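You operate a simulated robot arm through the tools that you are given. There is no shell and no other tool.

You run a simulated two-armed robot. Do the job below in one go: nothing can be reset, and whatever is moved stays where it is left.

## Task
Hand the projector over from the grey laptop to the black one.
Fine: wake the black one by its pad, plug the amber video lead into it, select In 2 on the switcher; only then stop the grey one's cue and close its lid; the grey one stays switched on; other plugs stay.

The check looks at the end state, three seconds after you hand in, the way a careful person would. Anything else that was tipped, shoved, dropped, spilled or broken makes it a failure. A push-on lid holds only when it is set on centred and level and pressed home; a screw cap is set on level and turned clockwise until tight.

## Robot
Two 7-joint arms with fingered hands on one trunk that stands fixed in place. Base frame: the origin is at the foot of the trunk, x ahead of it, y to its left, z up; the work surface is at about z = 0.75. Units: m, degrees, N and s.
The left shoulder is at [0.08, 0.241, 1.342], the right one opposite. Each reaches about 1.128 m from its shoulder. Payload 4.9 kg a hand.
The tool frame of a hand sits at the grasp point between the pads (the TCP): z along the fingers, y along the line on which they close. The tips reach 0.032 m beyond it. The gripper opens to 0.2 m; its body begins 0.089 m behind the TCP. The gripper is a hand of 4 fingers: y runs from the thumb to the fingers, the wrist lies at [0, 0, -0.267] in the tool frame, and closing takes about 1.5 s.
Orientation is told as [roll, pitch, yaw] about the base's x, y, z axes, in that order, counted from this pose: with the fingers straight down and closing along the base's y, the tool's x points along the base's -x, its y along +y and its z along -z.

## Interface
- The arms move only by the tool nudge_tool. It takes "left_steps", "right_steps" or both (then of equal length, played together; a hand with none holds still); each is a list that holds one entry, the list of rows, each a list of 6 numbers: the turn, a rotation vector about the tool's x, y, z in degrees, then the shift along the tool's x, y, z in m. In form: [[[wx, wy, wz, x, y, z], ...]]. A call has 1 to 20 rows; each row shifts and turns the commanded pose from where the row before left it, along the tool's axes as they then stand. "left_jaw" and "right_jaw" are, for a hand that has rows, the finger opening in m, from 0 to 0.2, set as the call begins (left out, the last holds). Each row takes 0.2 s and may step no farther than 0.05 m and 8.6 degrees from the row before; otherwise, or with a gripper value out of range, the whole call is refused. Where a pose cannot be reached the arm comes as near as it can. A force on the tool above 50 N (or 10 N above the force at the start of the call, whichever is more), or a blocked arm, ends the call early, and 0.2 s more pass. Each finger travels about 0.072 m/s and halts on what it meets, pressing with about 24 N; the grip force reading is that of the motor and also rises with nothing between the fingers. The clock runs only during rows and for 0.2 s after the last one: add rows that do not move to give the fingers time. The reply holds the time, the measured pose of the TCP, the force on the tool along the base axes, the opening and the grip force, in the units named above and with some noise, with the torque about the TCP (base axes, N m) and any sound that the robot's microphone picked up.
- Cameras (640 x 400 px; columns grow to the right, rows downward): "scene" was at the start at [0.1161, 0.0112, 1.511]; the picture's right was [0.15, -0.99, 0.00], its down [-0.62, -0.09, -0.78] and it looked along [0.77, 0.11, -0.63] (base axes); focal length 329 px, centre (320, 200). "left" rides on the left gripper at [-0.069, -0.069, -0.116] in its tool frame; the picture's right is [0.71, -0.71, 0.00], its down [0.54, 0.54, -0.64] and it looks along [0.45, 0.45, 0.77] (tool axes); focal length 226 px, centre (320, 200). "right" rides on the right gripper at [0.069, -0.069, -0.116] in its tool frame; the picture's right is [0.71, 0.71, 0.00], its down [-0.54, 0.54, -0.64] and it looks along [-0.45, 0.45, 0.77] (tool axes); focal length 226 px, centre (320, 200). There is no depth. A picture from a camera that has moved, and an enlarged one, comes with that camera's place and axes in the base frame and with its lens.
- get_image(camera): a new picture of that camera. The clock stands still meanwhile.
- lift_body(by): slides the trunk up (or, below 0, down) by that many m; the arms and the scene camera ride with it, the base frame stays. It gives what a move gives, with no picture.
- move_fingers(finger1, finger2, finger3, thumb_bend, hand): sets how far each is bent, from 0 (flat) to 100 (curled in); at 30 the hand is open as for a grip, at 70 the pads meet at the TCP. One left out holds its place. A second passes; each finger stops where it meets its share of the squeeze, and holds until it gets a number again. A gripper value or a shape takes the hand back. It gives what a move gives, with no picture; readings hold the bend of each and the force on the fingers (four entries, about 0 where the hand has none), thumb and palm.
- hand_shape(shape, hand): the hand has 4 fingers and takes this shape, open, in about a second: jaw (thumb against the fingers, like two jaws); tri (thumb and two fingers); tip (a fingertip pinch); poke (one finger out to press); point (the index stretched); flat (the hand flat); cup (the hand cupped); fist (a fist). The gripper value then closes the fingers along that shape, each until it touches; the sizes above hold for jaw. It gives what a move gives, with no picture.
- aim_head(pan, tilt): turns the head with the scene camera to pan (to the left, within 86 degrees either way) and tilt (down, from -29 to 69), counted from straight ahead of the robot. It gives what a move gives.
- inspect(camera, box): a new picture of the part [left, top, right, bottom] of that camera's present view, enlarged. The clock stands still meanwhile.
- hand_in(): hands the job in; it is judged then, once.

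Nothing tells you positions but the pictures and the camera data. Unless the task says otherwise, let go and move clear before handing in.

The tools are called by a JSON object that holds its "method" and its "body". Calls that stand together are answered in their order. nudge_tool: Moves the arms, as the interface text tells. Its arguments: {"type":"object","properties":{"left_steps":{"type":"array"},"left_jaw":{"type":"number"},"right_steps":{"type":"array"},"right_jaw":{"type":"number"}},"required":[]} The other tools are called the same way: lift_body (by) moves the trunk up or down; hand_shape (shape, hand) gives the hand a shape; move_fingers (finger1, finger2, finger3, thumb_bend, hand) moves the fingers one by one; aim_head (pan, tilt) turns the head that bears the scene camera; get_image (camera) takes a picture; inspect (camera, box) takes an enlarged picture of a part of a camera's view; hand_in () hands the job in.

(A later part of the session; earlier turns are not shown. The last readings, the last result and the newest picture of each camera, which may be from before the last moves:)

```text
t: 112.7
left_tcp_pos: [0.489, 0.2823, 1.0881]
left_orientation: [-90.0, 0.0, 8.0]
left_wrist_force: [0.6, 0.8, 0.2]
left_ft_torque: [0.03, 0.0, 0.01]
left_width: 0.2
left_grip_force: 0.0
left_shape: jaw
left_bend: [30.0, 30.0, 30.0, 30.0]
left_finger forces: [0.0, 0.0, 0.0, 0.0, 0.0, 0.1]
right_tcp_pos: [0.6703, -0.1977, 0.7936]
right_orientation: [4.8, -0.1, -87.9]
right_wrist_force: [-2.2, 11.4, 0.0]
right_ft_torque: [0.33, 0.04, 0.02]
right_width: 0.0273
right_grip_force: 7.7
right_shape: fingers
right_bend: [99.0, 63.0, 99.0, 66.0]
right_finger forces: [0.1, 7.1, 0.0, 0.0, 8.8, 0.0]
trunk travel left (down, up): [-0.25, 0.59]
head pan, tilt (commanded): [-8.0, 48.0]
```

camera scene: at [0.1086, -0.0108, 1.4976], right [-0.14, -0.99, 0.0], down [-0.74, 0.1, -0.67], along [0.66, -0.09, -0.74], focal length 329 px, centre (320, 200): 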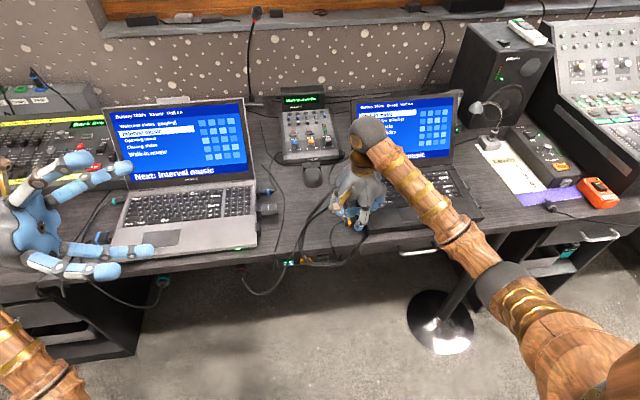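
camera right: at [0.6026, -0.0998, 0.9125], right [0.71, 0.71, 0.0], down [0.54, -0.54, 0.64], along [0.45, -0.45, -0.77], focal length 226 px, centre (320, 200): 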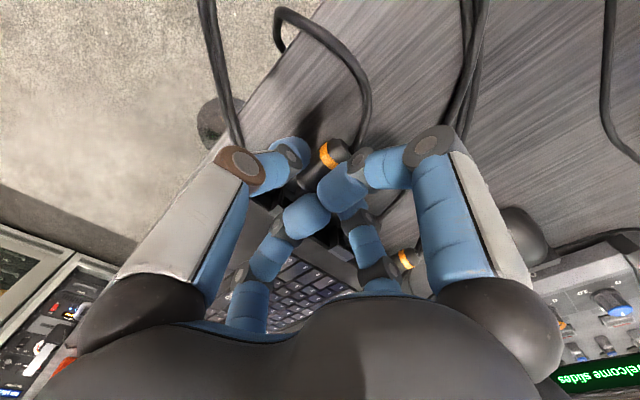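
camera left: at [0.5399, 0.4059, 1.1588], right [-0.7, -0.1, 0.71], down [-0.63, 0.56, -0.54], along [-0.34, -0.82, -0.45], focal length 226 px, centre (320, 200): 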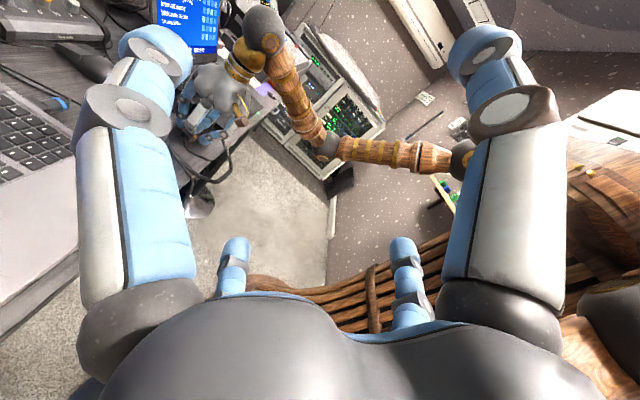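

The hand advanced 5 mm with little force rise: either the plug slid in or my fingers slipped. I'll look.

{"method": "inspect", "body": {"camera": "left", "box": [196, 110, 220, 134]}}

{"method": "inspect", "body": {"camera": "scene", "box": [345, 205, 375, 229]}}

{"method": "inspect", "body": {"camera": "right", "box": [270, 130, 340, 200]}}

```text
16.00 times, centred on (208, 122) of left
camera zoom: at [0.54, 0.4068, 1.1585], right [-0.7, -0.1, 0.71], down [-0.63, 0.56, -0.54], along [-0.34, -0.82, -0.45], focal length 3617 px, centre (2112, 1448)
```

zoom: 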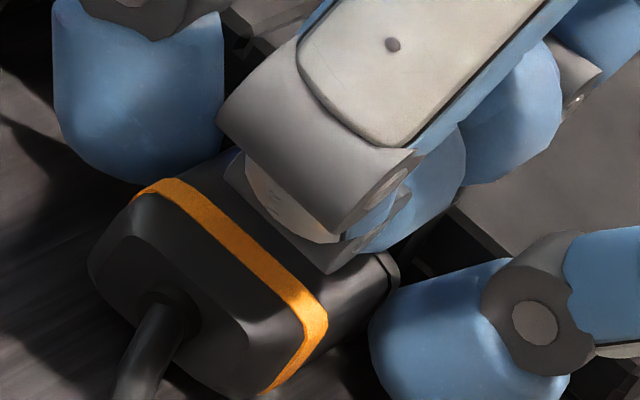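

```text
16.00 times, centred on (360, 217) of scene
camera zoom: at [0.1088, -0.0111, 1.4976], right [-0.14, -0.99, 0.0], down [-0.74, 0.1, -0.67], along [0.66, -0.09, -0.74], focal length 5269 px, centre (-320, -72)
```

zoom: 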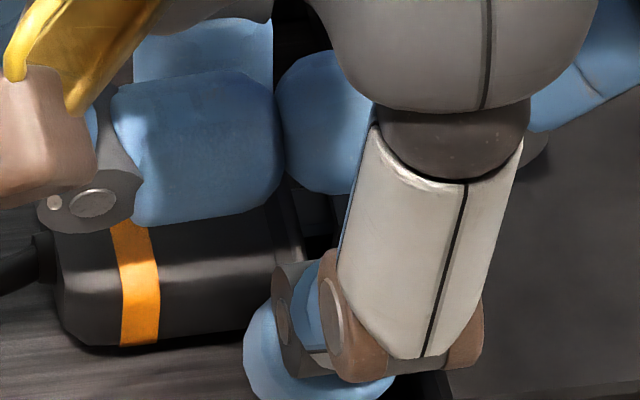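

```text
5.71 times, centred on (305, 165) of right
camera zoom: at [0.591, -0.1311, 0.9029], right [0.68, 0.73, 0.06], down [0.51, -0.52, 0.69], along [0.53, -0.44, -0.72], focal length 1292 px, centre (406, 400)
```

zoom: 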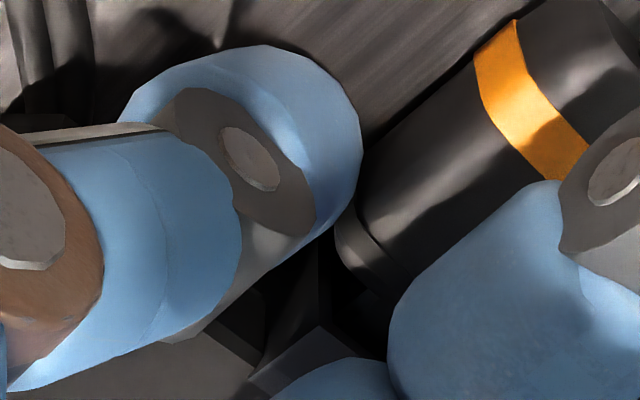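

The plug is blocked firmly at the same depth regardless of alignment, so this may be the wrong kind of socket. I'll set the plug down on the desk and inspect the other ports of the black laptop, including the two on its right side.

{"method": "nudge_tool", "body": {"right_steps": [[[0, 0, 0, 0.01, 0.0003, 0], [0, 0, 0, 0.02, 0.0007, 0], [0, 0, 0, 0.025, 0.001, 0], [4.8, 0, 0, 0, 0, 0], [0, 0, 0, 0, 0, 0.001], [0, 0, 0, 0, 0, 0.001], [0, 0, 0, 0, 0, 0]]]}}

{"method": "inspect", "body": {"camera": "scene", "box": [460, 155, 500, 225]}}

{"method": "inspect", "body": {"camera": "scene", "box": [325, 205, 365, 235]}}

```text
t: 114.3
left_tcp_pos: [0.4873, 0.2808, 1.089]
left_orientation: [-90.0, 0.0, 8.0]
left_wrist_force: [-0.5, 0.6, -0.2]
left_ft_torque: [-0.01, 0.0, -0.02]
left_width: 0.2002
left_grip_force: 0.1
left_shape: jaw
left_bend: [30.0, 30.0, 30.0, 30.0]
left_finger forces: [0.1, 0.0, 0.0, 0.0, 0.0, 0.0]
right_tcp_pos: [0.671, -0.144, 0.7906]
right_orientation: [0.0, 0.1, -88.0]
right_wrist_force: [1.0, -0.4, 3.9]
right_ft_torque: [0.0, -0.11, -0.03]
right_width: 0.0276
right_grip_force: 9.3
right_shape: fingers
right_bend: [99.0, 63.0, 99.0, 66.0]
right_finger forces: [0.0, 9.1, 0.1, 0.1, 8.9, 0.0]
trunk travel left (down, up): [-0.25, 0.59]
head pan, tilt (commanded): [-8.0, 48.0]
```

```text
5.71 times, centred on (480, 190) of scene
camera zoom: at [0.1084, -0.012, 1.4976], right [-0.14, -0.99, 0.0], down [-0.74, 0.1, -0.67], along [0.66, -0.09, -0.74], focal length 1882 px, centre (-594, 257)
```

zoom: 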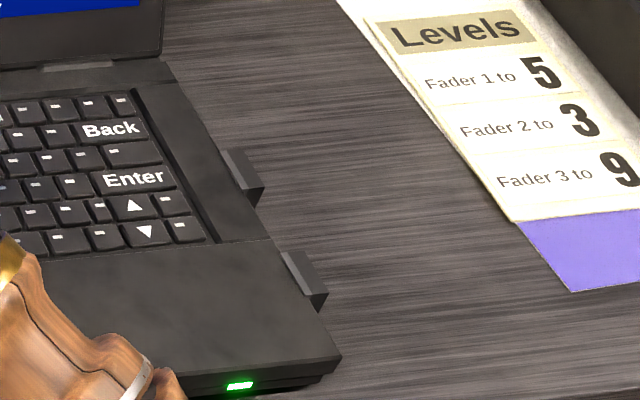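

```text
13.33 times, centred on (345, 220) of scene
camera zoom: at [0.1084, -0.012, 1.4976], right [-0.14, -0.99, 0.0], down [-0.74, 0.1, -0.67], along [0.66, -0.09, -0.74], focal length 4390 px, centre (-13, -67)
```

zoom: 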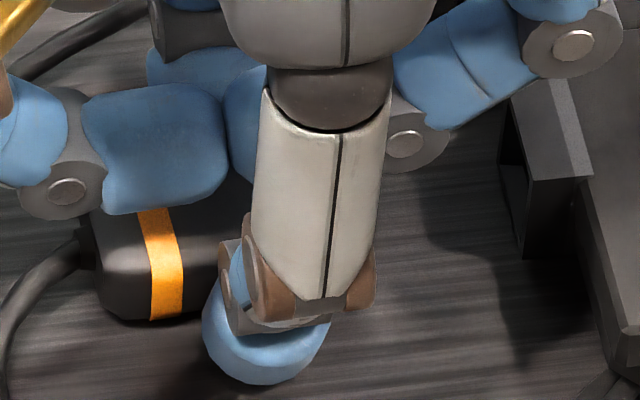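

The plug is resting on the desk again. I'll release it, lift clear, and use the right-hand camera to look at the right-side ports.

{"method": "move_fingers", "body": {"hand": "right", "finger2": 60, "thumb_bend": 60}}

{"method": "nudge_tool", "body": {"right_steps": [[[0, 0, 0, 0, 0, -0.01], [0, 0, 0, 0, 0, -0.03], [0, 0, 0, 0, 0, -0.05], [0, 0, 0, 0, 0, -0.05], [0, 0, 0, 0, 0, -0.05], [0, 0, 0, 0, 0, -0.03], [0, 0, 0, 0, 0, 0]]]}}

{"method": "inspect", "body": {"camera": "left", "box": [196, 106, 216, 126]}}

{"method": "inspect", "body": {"camera": "left", "box": [186, 118, 216, 148]}}

```text
t: 115.3
left_tcp_pos: [0.4879, 0.2811, 1.0901]
left_orientation: [-90.1, 0.1, 8.0]
left_wrist_force: [1.5, -0.4, -1.6]
left_ft_torque: [-0.02, -0.01, -0.03]
left_width: 0.2001
left_grip_force: 0.0
left_shape: jaw
left_bend: [30.0, 30.0, 30.0, 30.0]
left_finger forces: [0.0, 0.1, 0.1, 0.1, 0.1, 0.0]
right_tcp_pos: [0.6706, -0.1422, 0.7913]
right_orientation: [0.0, 0.0, -88.0]
right_wrist_force: [-0.3, 0.7, 1.6]
right_ft_torque: [-0.01, 0.0, -0.01]
right_width: 0.0364
right_grip_force: 0.7
right_shape: fingers
right_bend: [99.0, 60.0, 99.0, 60.0]
right_finger forces: [0.1, 0.6, 0.0, 0.0, 0.7, 0.0]
trunk travel left (down, up): [-0.25, 0.59]
head pan, tilt (commanded): [-8.0, 48.0]
```

```text
t: 116.9
left_tcp_pos: [0.4886, 0.2806, 1.0894]
left_orientation: [-90.1, 0.0, 8.0]
left_wrist_force: [0.8, -0.5, 0.2]
left_ft_torque: [0.02, 0.01, 0.01]
left_width: 0.2001
left_grip_force: 0.0
left_shape: jaw
left_bend: [30.0, 30.0, 30.0, 30.0]
left_finger forces: [0.0, 0.0, 0.1, 0.1, 0.1, 0.1]
right_tcp_pos: [0.6717, -0.1423, 1.0107]
right_orientation: [-0.2, 0.1, -88.0]
right_wrist_force: [-0.7, 0.3, -0.4]
right_ft_torque: [0.01, 0.0, 0.0]
right_width: 0.0365
right_grip_force: 0.0
right_shape: fingers
right_bend: [99.0, 60.0, 99.0, 60.0]
right_finger forces: [0.0, 0.1, 0.1, 0.1, 0.0, 0.1]
trunk travel left (down, up): [-0.25, 0.59]
head pan, tilt (commanded): [-8.0, 48.0]
```

```text
16.00 times, centred on (206, 116) of left
camera zoom: at [0.5404, 0.4056, 1.1586], right [-0.7, -0.1, 0.71], down [-0.63, 0.56, -0.54], along [-0.34, -0.82, -0.45], focal length 3617 px, centre (2144, 1544)
```

zoom: 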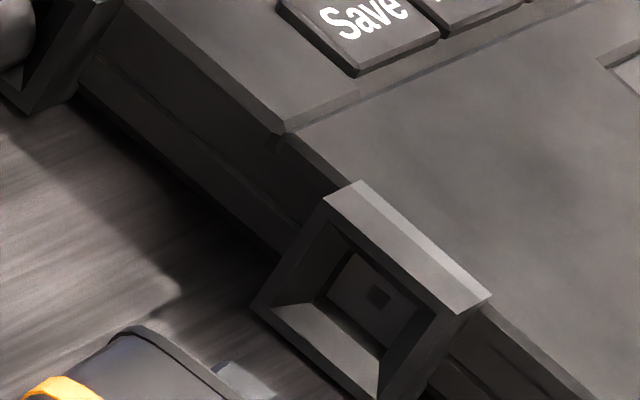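

```text
13.33 times, centred on (201, 133) of left
camera zoom: at [0.5404, 0.4056, 1.1586], right [-0.7, -0.1, 0.71], down [-0.63, 0.56, -0.54], along [-0.34, -0.82, -0.45], focal length 3014 px, centre (1907, 1093)
```

zoom: 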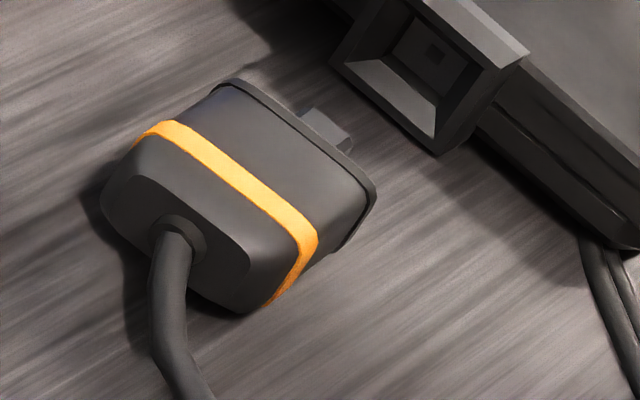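

The left-front socket's inner bore (~11 mm) matches the plug tongue (~10×9 mm), which suggests it is the right kind. I'll still look at the right-side ports for comparison, turning the right hand and moving over.

{"method": "nudge_tool", "body": {"right_steps": [[[0, 0, -8.0, 0, 0, 0], [0, 0, -8.0, 0, 0, 0], [0, 0, -8.0, 0, 0, 0], [0, 0, -8.0, 0, 0, 0], [0, 0, -8.0, 0, 0, 0], [0, 0, -8.0, 0, 0, 0], [0, 0, -8.0, 0, 0, 0], [0, 0, -8.0, 0, 0, 0], [0, 0, -8.0, 0, 0, 0], [0, 0, -8.0, 0, 0, 0], [0, 0, -8.0, 0, 0, 0], [0, 0, 0, 0, 0, 0]]]}}

{"method": "nudge_tool", "body": {"right_steps": [[[0, 0, 0, 0.007, -0.045, 0], [0, 0, 0, 0.007, -0.045, 0], [0, 0, 0, 0.007, -0.045, 0], [0, 0, 0, 0.007, -0.045, 0], [0, 0, 0, 0.007, -0.045, 0], [0, 0, 0, 0.007, -0.045, 0], [0, 0, 0, 0.007, -0.045, 0], [0, 0, 0, 0.007, -0.045, 0.01], [0, 0, 0, 0.007, -0.045, 0.02], [0, 0, 0, 0.007, -0.045, 0.02], [0, 0, 0, 0.007, -0.045, 0.02], [0, 0, 0, 0, 0, 0]]]}}

{"method": "get_image", "body": {"camera": "right"}}

```text
t: 119.5
left_tcp_pos: [0.4903, 0.2811, 1.0899]
left_orientation: [-90.1, 0.1, 8.1]
left_wrist_force: [0.8, 0.1, 0.6]
left_ft_torque: [0.02, 0.0, 0.01]
left_width: 0.2001
left_grip_force: 0.0
left_shape: jaw
left_bend: [30.0, 30.0, 30.0, 30.0]
left_finger forces: [0.2, 0.0, 0.1, 0.0, 0.0, 0.1]
right_tcp_pos: [0.6711, -0.1432, 1.0113]
right_orientation: [0.0, 0.0, 0.0]
right_wrist_force: [0.0, 0.5, 0.1]
right_ft_torque: [-0.01, 0.05, 0.01]
right_width: 0.0366
right_grip_force: 0.1
right_shape: fingers
right_bend: [99.0, 60.0, 99.0, 60.0]
right_finger forces: [0.1, 0.0, 0.1, 0.0, 0.1, 0.0]
trunk travel left (down, up): [-0.25, 0.59]
head pan, tilt (commanded): [-8.0, 48.0]
```

```text
t: 122.1
left_tcp_pos: [0.4891, 0.2815, 1.0893]
left_orientation: [-90.0, 0.1, 8.0]
left_wrist_force: [-0.6, 0.8, -1.0]
left_ft_torque: [0.02, 0.03, -0.04]
left_width: 0.2001
left_grip_force: 0.1
left_shape: jaw
left_bend: [30.0, 30.0, 30.0, 30.0]
left_finger forces: [0.0, 0.0, 0.0, 0.0, 0.0, 0.0]
right_tcp_pos: [0.5949, -0.6369, 0.9403]
right_orientation: [-0.1, -0.1, 0.1]
right_wrist_force: [-0.2, 0.6, 0.5]
right_ft_torque: [-0.01, -0.01, -0.02]
right_width: 0.0367
right_grip_force: 0.0
right_shape: fingers
right_bend: [99.0, 60.0, 99.0, 60.0]
right_finger forces: [0.1, 0.1, 0.1, 0.0, 0.0, 0.0]
trunk travel left (down, up): [-0.25, 0.59]
head pan, tilt (commanded): [-8.0, 48.0]
```

```text
taken
camera right: at [0.528, -0.7061, 1.0567], right [-0.71, 0.71, 0.0], down [0.54, 0.54, 0.64], along [0.45, 0.45, -0.77], focal length 226 px, centre (320, 200)
```

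right: 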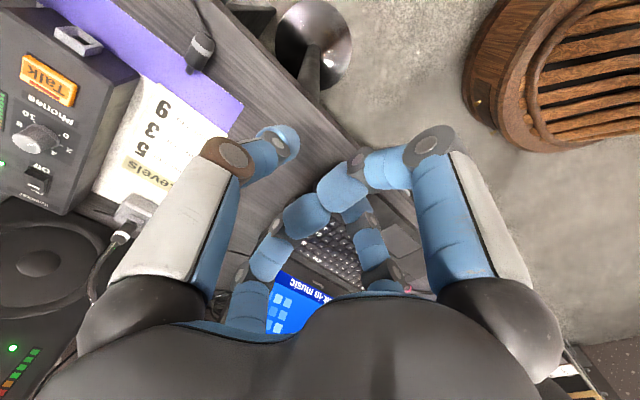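

{"method": "inspect", "body": {"camera": "right", "box": [270, 130, 350, 210]}}

```text
5.00 times, centred on (310, 170) of right
camera zoom: at [0.528, -0.7061, 1.0567], right [-0.71, 0.71, 0.0], down [0.54, 0.54, 0.64], along [0.45, 0.45, -0.77], focal length 1130 px, centre (370, 350)
```

zoom: 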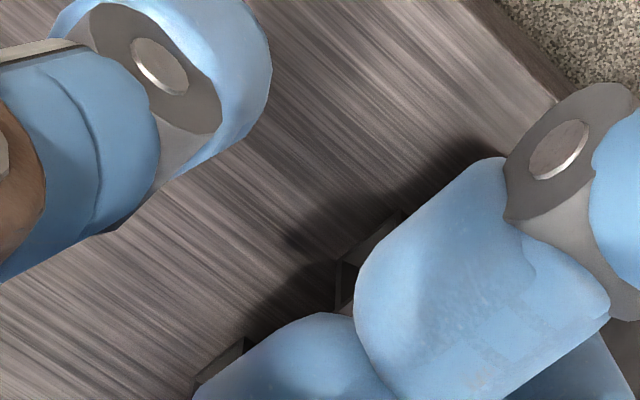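

{"method": "hand_shape", "body": {"shape": "jaw", "hand": "right"}}

{"method": "get_image", "body": {"camera": "right"}}

{"method": "inspect", "body": {"camera": "right", "box": [280, 165, 330, 215]}}

```text
t: 123.0
left_tcp_pos: [0.4887, 0.2806, 1.0894]
left_orientation: [-90.0, 0.0, 7.9]
left_wrist_force: [-1.0, 0.0, -0.5]
left_ft_torque: [0.0, 0.02, -0.04]
left_width: 0.2003
left_grip_force: 0.1
left_shape: jaw
left_bend: [30.0, 30.0, 30.0, 30.0]
left_finger forces: [0.0, 0.1, 0.0, 0.0, 0.0, 0.0]
right_tcp_pos: [0.5951, -0.6375, 0.9413]
right_orientation: [0.0, 0.0, 0.0]
right_wrist_force: [0.2, -0.3, 0.1]
right_ft_torque: [0.01, 0.0, 0.0]
right_width: 0.1999
right_grip_force: 0.0
right_shape: jaw
right_bend: [30.0, 30.0, 30.0, 30.0]
right_finger forces: [0.0, 0.0, 0.0, 0.0, 0.1, 0.0]
trunk travel left (down, up): [-0.25, 0.59]
head pan, tilt (commanded): [-8.0, 48.0]
```

```text
taken
camera right: at [0.5279, -0.7066, 1.0563], right [-0.71, 0.71, 0.0], down [0.54, 0.54, 0.64], along [0.45, 0.45, -0.77], focal length 226 px, centre (320, 200)
```

right: 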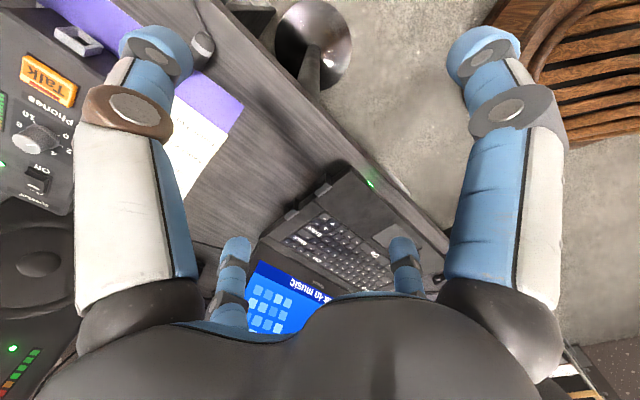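

```text
8.00 times, centred on (305, 190) of right
camera zoom: at [0.5279, -0.7066, 1.0563], right [-0.71, 0.71, 0.0], down [0.54, 0.54, 0.64], along [0.45, 0.45, -0.77], focal length 1808 px, centre (440, 280)
```

zoom: 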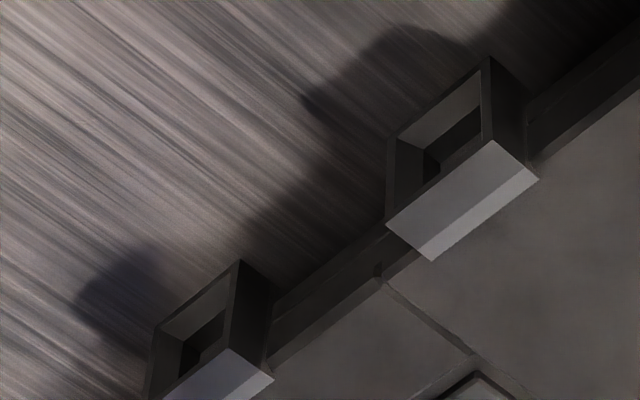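

{"method": "inspect", "body": {"camera": "right", "box": [312, 174, 336, 194]}}

{"method": "inspect", "body": {"camera": "right", "box": [280, 196, 304, 216]}}

```text
16.00 times, centred on (324, 184) of right
camera zoom: at [0.5279, -0.7066, 1.0563], right [-0.71, 0.71, 0.0], down [0.54, 0.54, 0.64], along [0.45, 0.45, -0.77], focal length 3617 px, centre (256, 456)
```

zoom: 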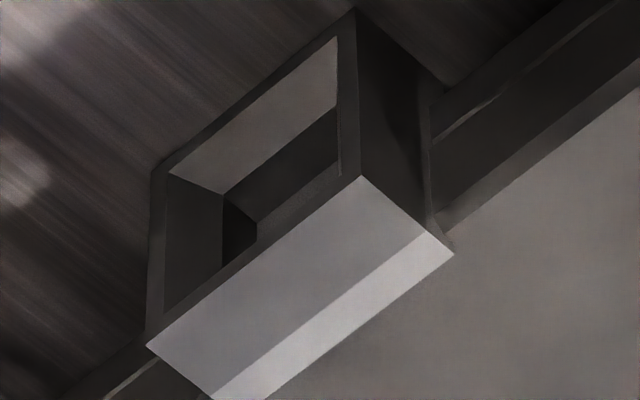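

```text
16.00 times, centred on (292, 206) of right
camera zoom: at [0.5279, -0.7066, 1.0563], right [-0.71, 0.71, 0.0], down [0.54, 0.54, 0.64], along [0.45, 0.45, -0.77], focal length 3617 px, centre (768, 104)
```

zoom: 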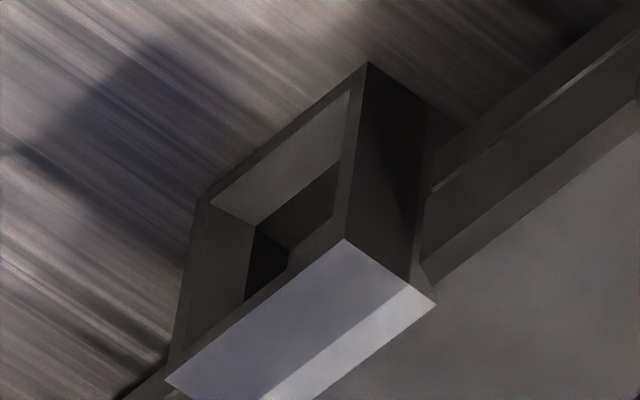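

The sockets clearly differ: the left-front one seems to be a shallow funnel ending in a tiny square hole (like the jack ports), while the right-side ones have larger openings. I need a more frontal look at the right-side sockets, so I'll tilt the right hand.

{"method": "nudge_tool", "body": {"right_steps": [[[0, 0, 0, 0.009, -0.0397, 0.01], [0, 0, 0, 0.009, -0.0397, 0.01], [0, 0, 0, 0.009, -0.0397, 0.01], [-7.5, 0, 0, 0, 0, 0], [-7.5, 0, 0, 0, 0, 0], [-7.5, 0, 0, 0, 0, 0], [-7.5, 0, 0, 0, 0, 0], [0, 0, 0, 0, 0, 0]]]}}

{"method": "get_image", "body": {"camera": "right"}}

```text
t: 124.8
left_tcp_pos: [0.4893, 0.281, 1.0904]
left_orientation: [-90.0, 0.0, 8.0]
left_wrist_force: [0.4, -0.7, 0.2]
left_ft_torque: [-0.01, -0.01, 0.02]
left_width: 0.2001
left_grip_force: 0.1
left_shape: jaw
left_bend: [30.0, 30.0, 30.0, 30.0]
left_finger forces: [0.1, 0.0, 0.0, 0.0, 0.0, 0.1]
right_tcp_pos: [0.5685, -0.7573, 0.9112]
right_orientation: [30.0, 0.0, 0.0]
right_wrist_force: [-0.7, -0.5, 0.3]
right_ft_torque: [-0.02, 0.0, -0.01]
right_width: 0.1996
right_grip_force: 0.1
right_shape: jaw
right_bend: [30.0, 30.0, 30.0, 30.0]
right_finger forces: [0.0, 0.0, 0.0, 0.0, 0.1, 0.1]
trunk travel left (down, up): [-0.25, 0.59]
head pan, tilt (commanded): [-8.0, 48.0]
```

```text
taken
camera right: at [0.5002, -0.8751, 0.9771], right [-0.71, 0.61, 0.35], down [0.54, 0.15, 0.83], along [0.45, 0.78, -0.44], focal length 226 px, centre (320, 200)
```

right: 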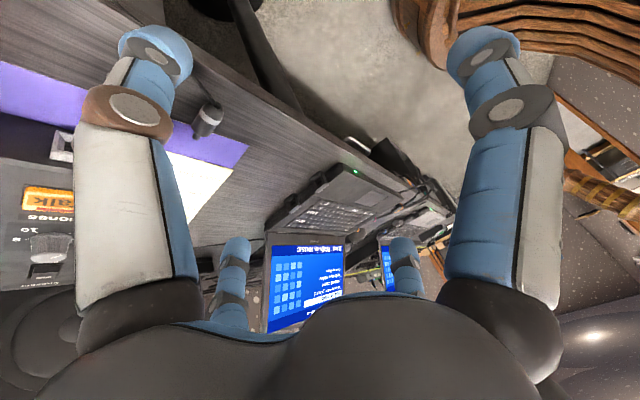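

{"method": "inspect", "body": {"camera": "right", "box": [260, 160, 350, 220]}}

{"method": "inspect", "body": {"camera": "right", "box": [304, 166, 328, 186]}}

{"method": "inspect", "body": {"camera": "right", "box": [276, 186, 300, 206]}}

```text
6.67 times, centred on (305, 190) of right
camera zoom: at [0.5002, -0.8751, 0.9771], right [-0.71, 0.61, 0.35], down [0.54, 0.15, 0.83], along [0.45, 0.78, -0.44], focal length 1507 px, centre (420, 267)
```

zoom: 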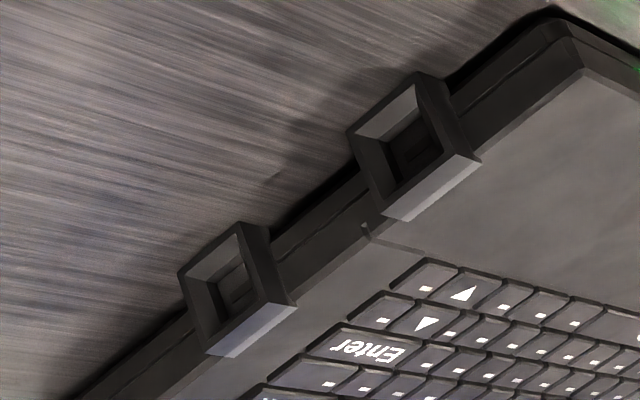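

```text
16.00 times, centred on (316, 176) of right
camera zoom: at [0.5002, -0.8751, 0.9771], right [-0.71, 0.61, 0.35], down [0.54, 0.15, 0.83], along [0.45, 0.78, -0.44], focal length 3617 px, centre (384, 584)
```

zoom: 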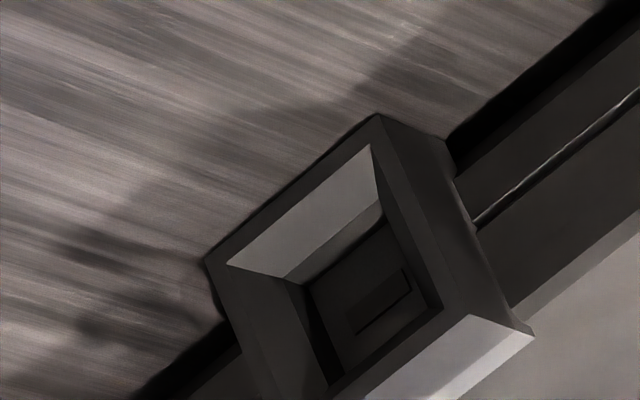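

```text
16.00 times, centred on (288, 196) of right
camera zoom: at [0.5002, -0.8751, 0.9771], right [-0.71, 0.61, 0.35], down [0.54, 0.15, 0.83], along [0.45, 0.78, -0.44], focal length 3617 px, centre (832, 264)
```

zoom: 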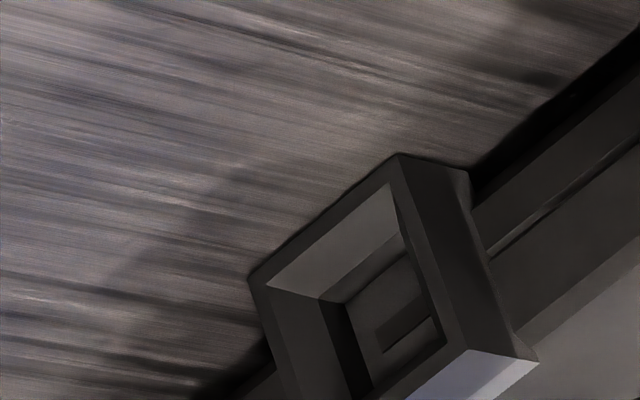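

The right-side sockets have a wide flat key on their back wall, whereas the left-front one has a small square key. Before retrying I want to see the end of the plug's tongue to match its shape, so I'll bring the right camera around to look at the tongue's tip.

{"method": "nudge_tool", "body": {"right_steps": [[[0, 0, 0, -0.00145, 0.0379, 0.0219], [0, 0, 0, -0.00145, 0.0379, 0.0219], [0, 0, 0, -0.00145, 0.0379, 0.0219], [0, 0, 0, -0.00145, 0.0379, 0.0219], [0, 0, 0, -0.00145, 0.0379, 0.0219], [0, 0, 0, -0.00145, 0.0379, 0.0219], [0, 0, 0, -0.00145, 0.0379, 0.0219], [0, 0, 0, -0.00145, 0.0379, 0.0219], [0, 0, 0, -0.00145, 0.0379, 0.0219], [0, 0, 0, -0.00145, 0.0379, 0.0219], [0, 0, 0, 0, -0.0125, 0.0217], [0, 0, 0, 0, 0, 0]]]}}

{"method": "get_image", "body": {"camera": "right"}}

```text
t: 127.4
left_tcp_pos: [0.4889, 0.2808, 1.0882]
left_orientation: [-90.1, 0.1, 8.1]
left_wrist_force: [-0.5, 0.3, 0.2]
left_ft_torque: [0.02, 0.02, 0.01]
left_width: 0.2
left_grip_force: 0.1
left_shape: jaw
left_bend: [30.0, 30.0, 30.0, 30.0]
left_finger forces: [0.0, 0.0, 0.0, 0.0, 0.0, 0.0]
right_tcp_pos: [0.581, -0.3181, 0.8869]
right_orientation: [30.0, 0.1, 0.0]
right_wrist_force: [0.2, 0.8, 0.3]
right_ft_torque: [-0.03, 0.01, 0.01]
right_width: 0.1999
right_grip_force: 0.1
right_shape: jaw
right_bend: [30.0, 30.0, 30.0, 30.0]
right_finger forces: [0.0, 0.0, 0.1, 0.0, 0.0, 0.1]
trunk travel left (down, up): [-0.25, 0.59]
head pan, tilt (commanded): [-8.0, 48.0]
```

```text
taken
camera right: at [0.5132, -0.4363, 0.9526], right [-0.71, 0.61, 0.35], down [0.54, 0.15, 0.83], along [0.45, 0.78, -0.44], focal length 226 px, centre (320, 200)
```

right: 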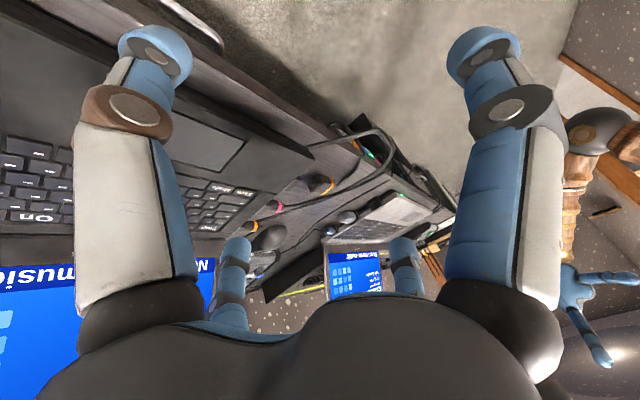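

{"method": "inspect", "body": {"camera": "right", "box": [270, 160, 350, 220]}}

{"method": "inspect", "body": {"camera": "right", "box": [296, 170, 324, 194]}}

{"method": "inspect", "body": {"camera": "right", "box": [320, 200, 350, 225]}}

```text
6.67 times, centred on (310, 190) of right
camera zoom: at [0.5132, -0.4363, 0.9526], right [-0.71, 0.61, 0.35], down [0.54, 0.15, 0.83], along [0.45, 0.78, -0.44], focal length 1507 px, centre (387, 267)
```

zoom: 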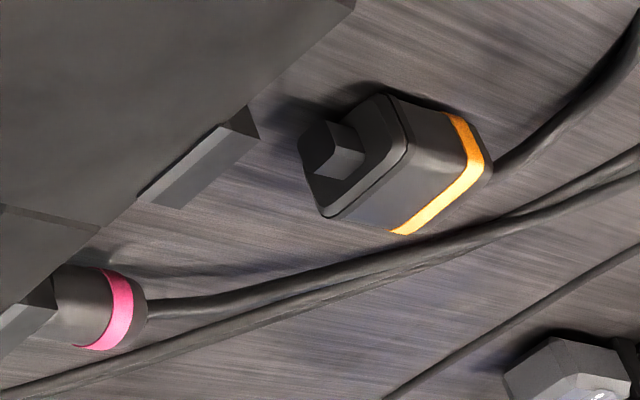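

```text
16.00 times, centred on (310, 182) of right
camera zoom: at [0.5132, -0.4363, 0.9526], right [-0.71, 0.61, 0.35], down [0.54, 0.15, 0.83], along [0.45, 0.78, -0.44], focal length 3617 px, centre (480, 488)
```

zoom: 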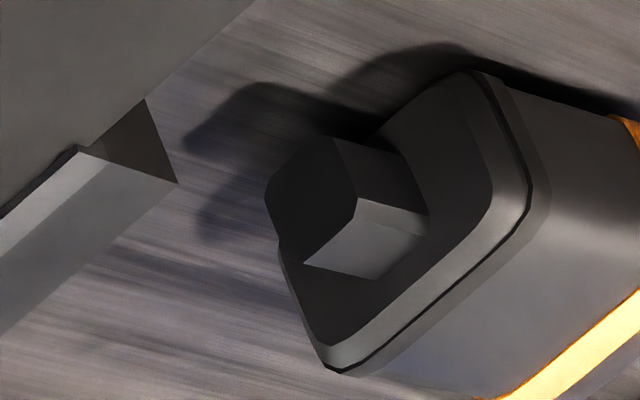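

```text
16.00 times, centred on (335, 212) of right
camera zoom: at [0.5132, -0.4363, 0.9526], right [-0.71, 0.61, 0.35], down [0.54, 0.15, 0.83], along [0.45, 0.78, -0.44], focal length 3617 px, centre (80, 0)
```

zoom: 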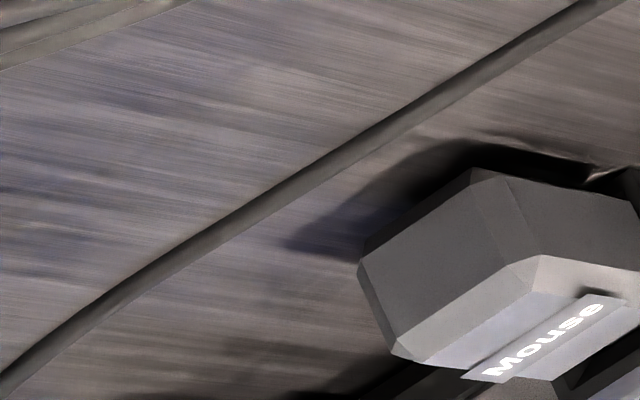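

Good: the plug's tongue is a solid block (10×9×11.5 mm). Re-measuring the blue plug, its body sits about 3.6 mm off its hood when seated, which matches where mine stopped, so it was bottomed. I'll re-grip, insert it straight, and this time release it there and check that it stays.

{"method": "nudge_tool", "body": {"right_steps": [[[0, 0, 0, 0, 0.025, -0.0433], [0, 0, 0, 0, 0.025, -0.0433], [7.5, 0, 0, 0, 0, 0], [7.5, 0, 0, 0, 0, 0], [7.5, 0, 0, 0, 0, 0], [7.5, 0, 0, 0, 0, 0], [0, 0, 8.182, 0, 0, 0], [0, 0, 8.182, 0, 0, 0], [0, 0, 8.182, 0, 0, 0], [0, 0, 8.182, 0, 0, 0], [0, 0, 8.182, 0, 0, 0], [0, 0, 8.182, 0, 0, 0], [0, 0, 8.182, 0, 0, 0], [0, 0, 8.182, 0, 0, 0], [0, 0, 8.182, 0, 0, 0], [0, 0, 8.182, 0, 0, 0], [0, 0, 8.18, 0, 0, 0], [0, 0, 0, 0, 0, 0]]]}}

{"method": "move_fingers", "body": {"hand": "right", "finger1": 100, "finger3": 100, "finger2": 55, "thumb_bend": 55}}

{"method": "inspect", "body": {"camera": "scene", "box": [330, 205, 370, 235]}}

{"method": "inspect", "body": {"camera": "left", "box": [190, 112, 220, 142]}}

```text
t: 131.2
left_tcp_pos: [0.489, 0.2814, 1.0891]
left_orientation: [-90.0, 0.0, 8.0]
left_wrist_force: [0.3, 0.0, -1.1]
left_ft_torque: [0.0, -0.02, 0.02]
left_width: 0.1999
left_grip_force: 0.0
left_shape: jaw
left_bend: [30.0, 30.0, 30.0, 30.0]
left_finger forces: [0.1, 0.0, 0.0, 0.0, 0.0, 0.0]
right_tcp_pos: [0.5809, -0.3197, 0.9857]
right_orientation: [0.1, 0.1, -90.0]
right_wrist_force: [-0.2, -0.3, -0.4]
right_ft_torque: [0.0, -0.02, 0.0]
right_width: 0.1997
right_grip_force: 0.1
right_shape: jaw
right_bend: [30.0, 30.0, 30.0, 30.0]
right_finger forces: [0.1, 0.1, 0.0, 0.1, 0.0, 0.1]
trunk travel left (down, up): [-0.25, 0.59]
head pan, tilt (commanded): [-8.0, 48.0]
```

```text
t: 132.2
left_tcp_pos: [0.4885, 0.2812, 1.0891]
left_orientation: [-90.0, 0.0, 8.1]
left_wrist_force: [-1.2, 0.1, 0.4]
left_ft_torque: [0.04, -0.04, 0.02]
left_width: 0.2001
left_grip_force: 0.1
left_shape: jaw
left_bend: [30.0, 30.0, 30.0, 30.0]
left_finger forces: [0.1, 0.0, 0.0, 0.0, 0.0, 0.1]
right_tcp_pos: [0.5821, -0.32, 0.9851]
right_orientation: [0.0, 0.0, -90.0]
right_wrist_force: [1.0, 0.6, -0.4]
right_ft_torque: [0.02, 0.01, 0.0]
right_width: 0.0342
right_grip_force: 0.1
right_shape: fingers
right_bend: [73.0, 55.0, 73.0, 55.0]
right_finger forces: [0.1, 0.0, 0.1, 0.0, 0.1, 0.1]
trunk travel left (down, up): [-0.25, 0.59]
head pan, tilt (commanded): [-8.0, 48.0]
```

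```text
13.33 times, centred on (350, 220) of scene
camera zoom: at [0.109, -0.0124, 1.4975], right [-0.14, -0.99, 0.0], down [-0.74, 0.1, -0.67], along [0.66, -0.09, -0.74], focal length 4390 px, centre (-80, -67)
```

zoom: 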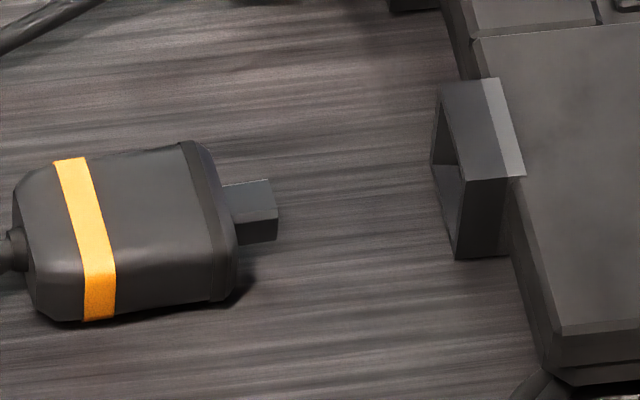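

```text
13.33 times, centred on (205, 127) of left
camera zoom: at [0.5402, 0.4057, 1.1587], right [-0.7, -0.1, 0.71], down [-0.63, 0.56, -0.54], along [-0.34, -0.82, -0.45], focal length 3014 px, centre (1853, 1173)
```

zoom: 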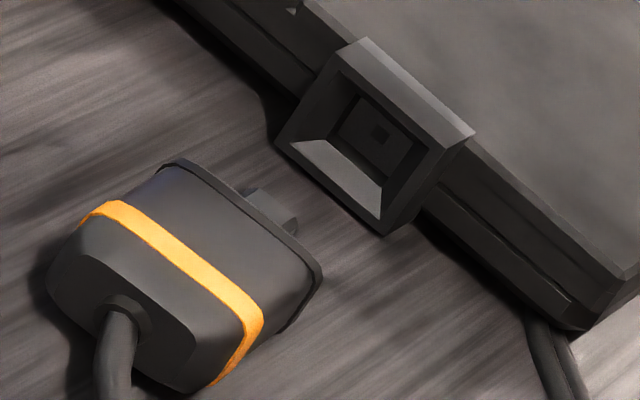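

The plug now lies at tip (0.6757, -0.168) with its nose yawed about 3° toward +x; port centre is (0.6779, -0.2064, 0.7654). I'll match its yaw, grip it gently and centred, then straighten and insert.

{"method": "nudge_tool", "body": {"right_steps": [[[0, 0, 0, 0.0353, 0.01856, 0], [0, 0, 0, 0.0353, 0.01856, 0], [0, 0, 0, 0.0353, 0.01856, 0], [0, 0, 0, 0.0353, 0.01856, 0], [0, 0, 0, 0.0353, 0.01856, 0], [0, 0, -3.0, 0, 0, 0.03], [0, 0, 0, 0, 0, 0.04], [0, 0, 0, 0, 0, 0.04], [0, 0, 0, 0, 0, 0.04], [0, 0, 0, 0, 0, 0.035], [0, 0, 0, 0, 0, 0]]]}}

{"method": "move_fingers", "body": {"hand": "right", "finger1": 100, "finger3": 100, "finger2": 61, "thumb_bend": 61}}

{"method": "inspect", "body": {"camera": "scene", "box": [330, 205, 370, 235]}}

{"method": "inspect", "body": {"camera": "right", "box": [270, 110, 360, 200]}}

```text
t: 134.6
left_tcp_pos: [0.4892, 0.2806, 1.089]
left_orientation: [-90.0, 0.0, 8.0]
left_wrist_force: [1.1, 0.3, 0.7]
left_ft_torque: [-0.02, 0.01, 0.0]
left_width: 0.2002
left_grip_force: 0.0
left_shape: jaw
left_bend: [30.0, 30.0, 30.0, 30.0]
left_finger forces: [0.1, 0.1, 0.0, 0.1, 0.0, 0.0]
right_tcp_pos: [0.6747, -0.1432, 0.7984]
right_orientation: [-0.1, -0.1, -86.9]
right_wrist_force: [-0.1, -0.1, 0.4]
right_ft_torque: [0.04, -0.03, 0.01]
right_width: 0.0358
right_grip_force: 0.0
right_shape: fingers
right_bend: [80.0, 55.0, 80.0, 55.0]
right_finger forces: [0.0, 0.1, 0.0, 0.1, 0.0, 0.0]
trunk travel left (down, up): [-0.25, 0.59]
head pan, tilt (commanded): [-8.0, 48.0]
```

```text
t: 135.6
left_tcp_pos: [0.4902, 0.2816, 1.0893]
left_orientation: [-90.0, 0.0, 8.0]
left_wrist_force: [0.1, 0.2, -0.2]
left_ft_torque: [0.0, -0.02, 0.01]
left_width: 0.2001
left_grip_force: 0.0
left_shape: jaw
left_bend: [30.0, 30.0, 30.0, 30.0]
left_finger forces: [0.0, 0.1, 0.1, 0.0, 0.0, 0.0]
right_tcp_pos: [0.6741, -0.1431, 0.7999]
right_orientation: [0.0, 0.0, -86.9]
right_wrist_force: [0.2, 0.2, 0.3]
right_ft_torque: [-0.02, -0.03, -0.03]
right_width: 0.0254
right_grip_force: 0.1
right_shape: fingers
right_bend: [88.0, 61.0, 87.0, 61.0]
right_finger forces: [0.1, 0.0, 0.0, 0.0, 0.0, 0.0]
trunk travel left (down, up): [-0.25, 0.59]
head pan, tilt (commanded): [-8.0, 48.0]
```

```text
13.33 times, centred on (350, 220) of scene
camera zoom: at [0.1091, -0.0123, 1.4975], right [-0.14, -0.99, 0.0], down [-0.74, 0.1, -0.67], along [0.66, -0.09, -0.74], focal length 4390 px, centre (-80, -67)
```

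zoom: 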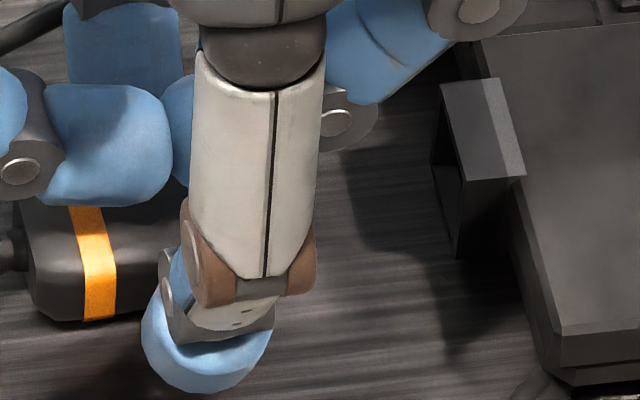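

```text
4.44 times, centred on (315, 155) of right
camera zoom: at [0.603, -0.0772, 0.9148], right [0.67, 0.74, 0.0], down [0.57, -0.51, 0.64], along [0.48, -0.43, -0.77], focal length 1005 px, centre (342, 400)
```

zoom: 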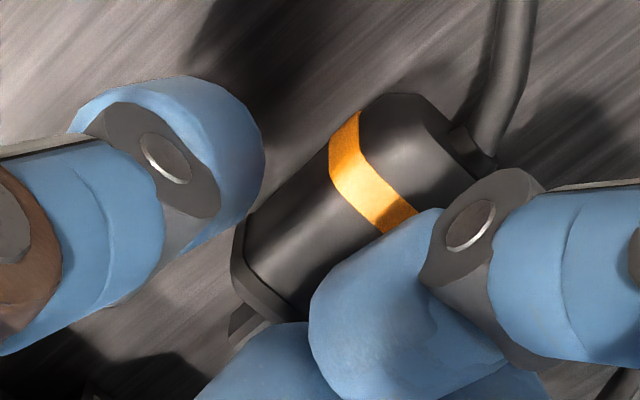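

{"method": "nudge_tool", "body": {"right_steps": [[[0, 0, 0, 0, 0, 0.004], [0, 0, 0, 0, 0, 0.004], [0, 0, 0, 0, 0, 0]]]}}

{"method": "move_fingers", "body": {"hand": "right", "finger2": 64, "thumb_bend": 64}}

{"method": "move_fingers", "body": {"hand": "right", "finger2": 68, "thumb_bend": 67}}

{"method": "inspect", "body": {"camera": "left", "box": [190, 114, 218, 142]}}

```text
t: 136.4
left_tcp_pos: [0.4887, 0.2815, 1.0892]
left_orientation: [-90.0, -0.1, 8.0]
left_wrist_force: [0.0, 0.2, 0.2]
left_ft_torque: [0.0, 0.02, -0.01]
left_width: 0.1998
left_grip_force: 0.0
left_shape: jaw
left_bend: [30.0, 30.0, 30.0, 30.0]
left_finger forces: [0.0, 0.0, 0.0, 0.1, 0.0, 0.0]
right_tcp_pos: [0.6751, -0.1422, 0.7919]
right_orientation: [0.0, 0.0, -86.9]
right_wrist_force: [0.4, -0.4, -0.7]
right_ft_torque: [-0.02, -0.05, 0.01]
right_width: 0.0348
right_grip_force: 0.0
right_shape: fingers
right_bend: [99.0, 61.0, 98.0, 61.0]
right_finger forces: [0.0, 0.0, 0.0, 0.1, 0.1, 0.0]
trunk travel left (down, up): [-0.25, 0.59]
head pan, tilt (commanded): [-8.0, 48.0]
```

```text
t: 137.4
left_tcp_pos: [0.4887, 0.2814, 1.0887]
left_orientation: [-90.0, -0.1, 8.0]
left_wrist_force: [-0.8, -0.1, 0.4]
left_ft_torque: [0.02, -0.01, -0.01]
left_width: 0.2
left_grip_force: 0.1
left_shape: jaw
left_bend: [30.0, 30.0, 30.0, 30.0]
left_finger forces: [0.0, 0.0, 0.0, 0.0, 0.0, 0.0]
right_tcp_pos: [0.6747, -0.1423, 0.7926]
right_orientation: [0.0, 0.0, -86.9]
right_wrist_force: [0.4, -0.2, -0.3]
right_ft_torque: [-0.01, -0.01, 0.0]
right_width: 0.0302
right_grip_force: 0.9
right_shape: fingers
right_bend: [99.0, 63.0, 98.0, 63.0]
right_finger forces: [0.0, 1.3, 0.1, 0.0, 1.4, 0.0]
trunk travel left (down, up): [-0.25, 0.59]
head pan, tilt (commanded): [-8.0, 48.0]
```

```text
t: 138.4
left_tcp_pos: [0.4892, 0.2804, 1.0896]
left_orientation: [-90.0, 0.0, 8.0]
left_wrist_force: [0.3, -0.6, -1.0]
left_ft_torque: [-0.01, 0.02, 0.01]
left_width: 0.2002
left_grip_force: 0.0
left_shape: jaw
left_bend: [30.0, 30.0, 30.0, 30.0]
left_finger forces: [0.0, 0.0, 0.0, 0.0, 0.0, 0.1]
right_tcp_pos: [0.6744, -0.1412, 0.792]
right_orientation: [0.0, 0.0, -86.9]
right_wrist_force: [0.8, 0.1, 0.2]
right_ft_torque: [-0.01, -0.01, -0.02]
right_width: 0.0292
right_grip_force: 6.1
right_shape: fingers
right_bend: [99.0, 64.0, 98.0, 65.0]
right_finger forces: [0.1, 6.3, 0.0, 0.0, 6.1, 0.0]
trunk travel left (down, up): [-0.25, 0.59]
head pan, tilt (commanded): [-8.0, 48.0]
```

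```text
14.29 times, centred on (204, 128) of left
camera zoom: at [0.5402, 0.4058, 1.1587], right [-0.7, -0.1, 0.71], down [-0.63, 0.56, -0.54], along [-0.34, -0.82, -0.45], focal length 3229 px, centre (1977, 1229)
```

zoom: 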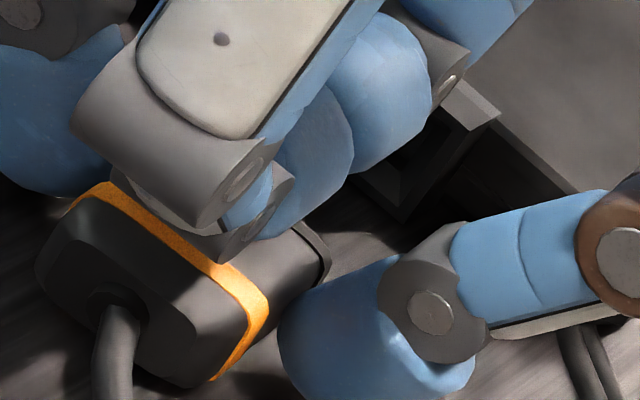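

{"method": "nudge_tool", "body": {"right_steps": [[[0, 0, 0, 0, 0, -0.003], [0, 0, 3.0, 0, 0, 0], [0, 0, 0, -0.012, 0.0005, 0], [0, 0, 0, -0.012, 0, 0], [0, 0, 0, -0.012, 0, 0], [0, 0, 0, 0, 0, 0]]]}}

{"method": "nudge_tool", "body": {"right_steps": [[[0, 0, 0, -0.003, 0, 0], [0, 0, 0, -0.003, 0, 0], [0, 0, 0, 0, 0, 0]]]}}

{"method": "nudge_tool", "body": {"right_steps": [[[0, 0, 0, -0.002, 0, 0], [0, 0, 0, 0, 0, 0]]]}}

{"method": "nudge_tool", "body": {"right_steps": [[[0, 0, 0, -0.002, 0, 0], [0, 0, 0, 0, 0, 0]]]}}

```text
t: 139.8
left_tcp_pos: [0.4886, 0.282, 1.0889]
left_orientation: [-89.9, 0.0, 8.0]
left_wrist_force: [-0.9, 0.1, 1.2]
left_ft_torque: [0.02, 0.03, 0.0]
left_width: 0.2002
left_grip_force: 0.1
left_shape: jaw
left_bend: [30.0, 30.0, 30.0, 30.0]
left_finger forces: [0.0, 0.0, 0.0, 0.0, 0.0, 0.1]
right_tcp_pos: [0.6758, -0.1781, 0.7969]
right_orientation: [-0.1, 0.0, -89.8]
right_wrist_force: [-0.8, -0.9, 0.3]
right_ft_torque: [0.01, -0.02, -0.05]
right_width: 0.0292
right_grip_force: 6.0
right_shape: fingers
right_bend: [99.0, 64.0, 98.0, 65.0]
right_finger forces: [0.0, 5.9, 0.0, 0.1, 6.0, 0.0]
trunk travel left (down, up): [-0.25, 0.59]
head pan, tilt (commanded): [-8.0, 48.0]
```

```text
t: 140.6
left_tcp_pos: [0.4904, 0.2816, 1.0885]
left_orientation: [-90.0, -0.1, 8.0]
left_wrist_force: [0.0, -1.1, -0.4]
left_ft_torque: [0.0, 0.01, -0.03]
left_width: 0.1998
left_grip_force: 0.0
left_shape: jaw
left_bend: [30.0, 30.0, 30.0, 30.0]
left_finger forces: [0.0, 0.0, 0.0, 0.0, 0.0, 0.1]
right_tcp_pos: [0.6747, -0.1854, 0.7954]
right_orientation: [0.0, 0.0, -89.9]
right_wrist_force: [0.1, -0.4, -0.9]
right_ft_torque: [0.0, -0.04, -0.02]
right_width: 0.0295
right_grip_force: 6.1
right_shape: fingers
right_bend: [99.0, 64.0, 98.0, 65.0]
right_finger forces: [0.1, 6.0, 0.1, 0.1, 6.0, 0.1]
trunk travel left (down, up): [-0.25, 0.59]
head pan, tilt (commanded): [-8.0, 48.0]
```

```text
t: 141.2
left_tcp_pos: [0.4899, 0.2805, 1.0885]
left_orientation: [-90.0, 0.0, 8.0]
left_wrist_force: [0.5, 1.3, -0.2]
left_ft_torque: [-0.02, 0.03, 0.04]
left_width: 0.2001
left_grip_force: 0.1
left_shape: jaw
left_bend: [30.0, 30.0, 30.0, 30.0]
left_finger forces: [0.0, 0.0, 0.0, 0.1, 0.0, 0.0]
right_tcp_pos: [0.6748, -0.1858, 0.7956]
right_orientation: [0.0, 0.1, -89.9]
right_wrist_force: [0.6, 0.9, -0.9]
right_ft_torque: [0.03, 0.0, 0.02]
right_width: 0.0292
right_grip_force: 6.3
right_shape: fingers
right_bend: [99.0, 64.0, 98.0, 65.0]
right_finger forces: [0.1, 6.4, 0.0, 0.0, 5.9, 0.0]
trunk travel left (down, up): [-0.25, 0.59]
head pan, tilt (commanded): [-8.0, 48.0]
```

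```text
t: 141.8
left_tcp_pos: [0.4878, 0.2804, 1.0881]
left_orientation: [-90.0, 0.0, 7.9]
left_wrist_force: [-0.4, 0.5, 0.6]
left_ft_torque: [0.0, 0.02, 0.02]
left_width: 0.2002
left_grip_force: 0.0
left_shape: jaw
left_bend: [30.0, 30.0, 30.0, 30.0]
left_finger forces: [0.0, 0.0, 0.1, 0.0, 0.0, 0.0]
right_tcp_pos: [0.675, -0.1877, 0.7958]
right_orientation: [0.0, 0.0, -90.0]
right_wrist_force: [-0.4, 3.4, -1.2]
right_ft_torque: [0.12, -0.01, -0.05]
right_width: 0.029
right_grip_force: 5.9
right_shape: fingers
right_bend: [99.0, 64.0, 98.0, 65.0]
right_finger forces: [0.1, 5.9, 0.0, 0.1, 5.8, 0.0]
trunk travel left (down, up): [-0.25, 0.59]
head pan, tilt (commanded): [-8.0, 48.0]
```

{"method": "nudge_tool", "body": {"right_steps": [[[0, 0, 0, 0.003, 0, 0], [0, 0, 0, 0, 0.0008, 0.0012], [0, 0, 0, -0.003, 0, 0], [0, 0, 0, 0, 0, 0]]]}}

{"method": "nudge_tool", "body": {"right_steps": [[[0, 0, 0, -0.0015, 0, 0], [0, 0, 0, 0, 0, 0]]]}}

```text
t: 142.8
left_tcp_pos: [0.4883, 0.2816, 1.0888]
left_orientation: [-90.0, 0.0, 7.9]
left_wrist_force: [0.6, -0.1, 0.2]
left_ft_torque: [-0.01, 0.0, -0.02]
left_width: 0.1998
left_grip_force: 0.0
left_shape: jaw
left_bend: [30.0, 30.0, 30.0, 30.0]
left_finger forces: [0.1, 0.0, 0.0, 0.1, 0.0, 0.1]
right_tcp_pos: [0.6749, -0.1879, 0.7961]
right_orientation: [0.1, 0.0, -89.9]
right_wrist_force: [-1.8, 5.3, 5.5]
right_ft_torque: [0.15, 0.1, -0.04]
right_width: 0.0293
right_grip_force: 7.4
right_shape: fingers
right_bend: [99.0, 64.0, 98.0, 65.0]
right_finger forces: [0.0, 6.6, 0.0, 0.1, 8.0, 0.1]
trunk travel left (down, up): [-0.25, 0.59]
head pan, tilt (commanded): [-8.0, 48.0]
```

```text
t: 143.4
left_tcp_pos: [0.4889, 0.2825, 1.0878]
left_orientation: [-90.0, 0.0, 8.0]
left_wrist_force: [-0.2, -0.4, -0.7]
left_ft_torque: [0.0, 0.02, 0.03]
left_width: 0.2001
left_grip_force: 0.0
left_shape: jaw
left_bend: [30.0, 30.0, 30.0, 30.0]
left_finger forces: [0.0, 0.0, 0.0, 0.0, 0.1, 0.0]
right_tcp_pos: [0.6755, -0.1893, 0.7939]
right_orientation: [-0.1, 0.0, -89.9]
right_wrist_force: [-0.6, 6.5, 6.8]
right_ft_torque: [0.17, 0.03, -0.06]
right_width: 0.0292
right_grip_force: 7.7
right_shape: fingers
right_bend: [99.0, 64.0, 98.0, 65.0]
right_finger forces: [0.0, 7.3, 0.1, 0.0, 8.0, 0.1]
trunk travel left (down, up): [-0.25, 0.59]
head pan, tilt (commanded): [-8.0, 48.0]
```

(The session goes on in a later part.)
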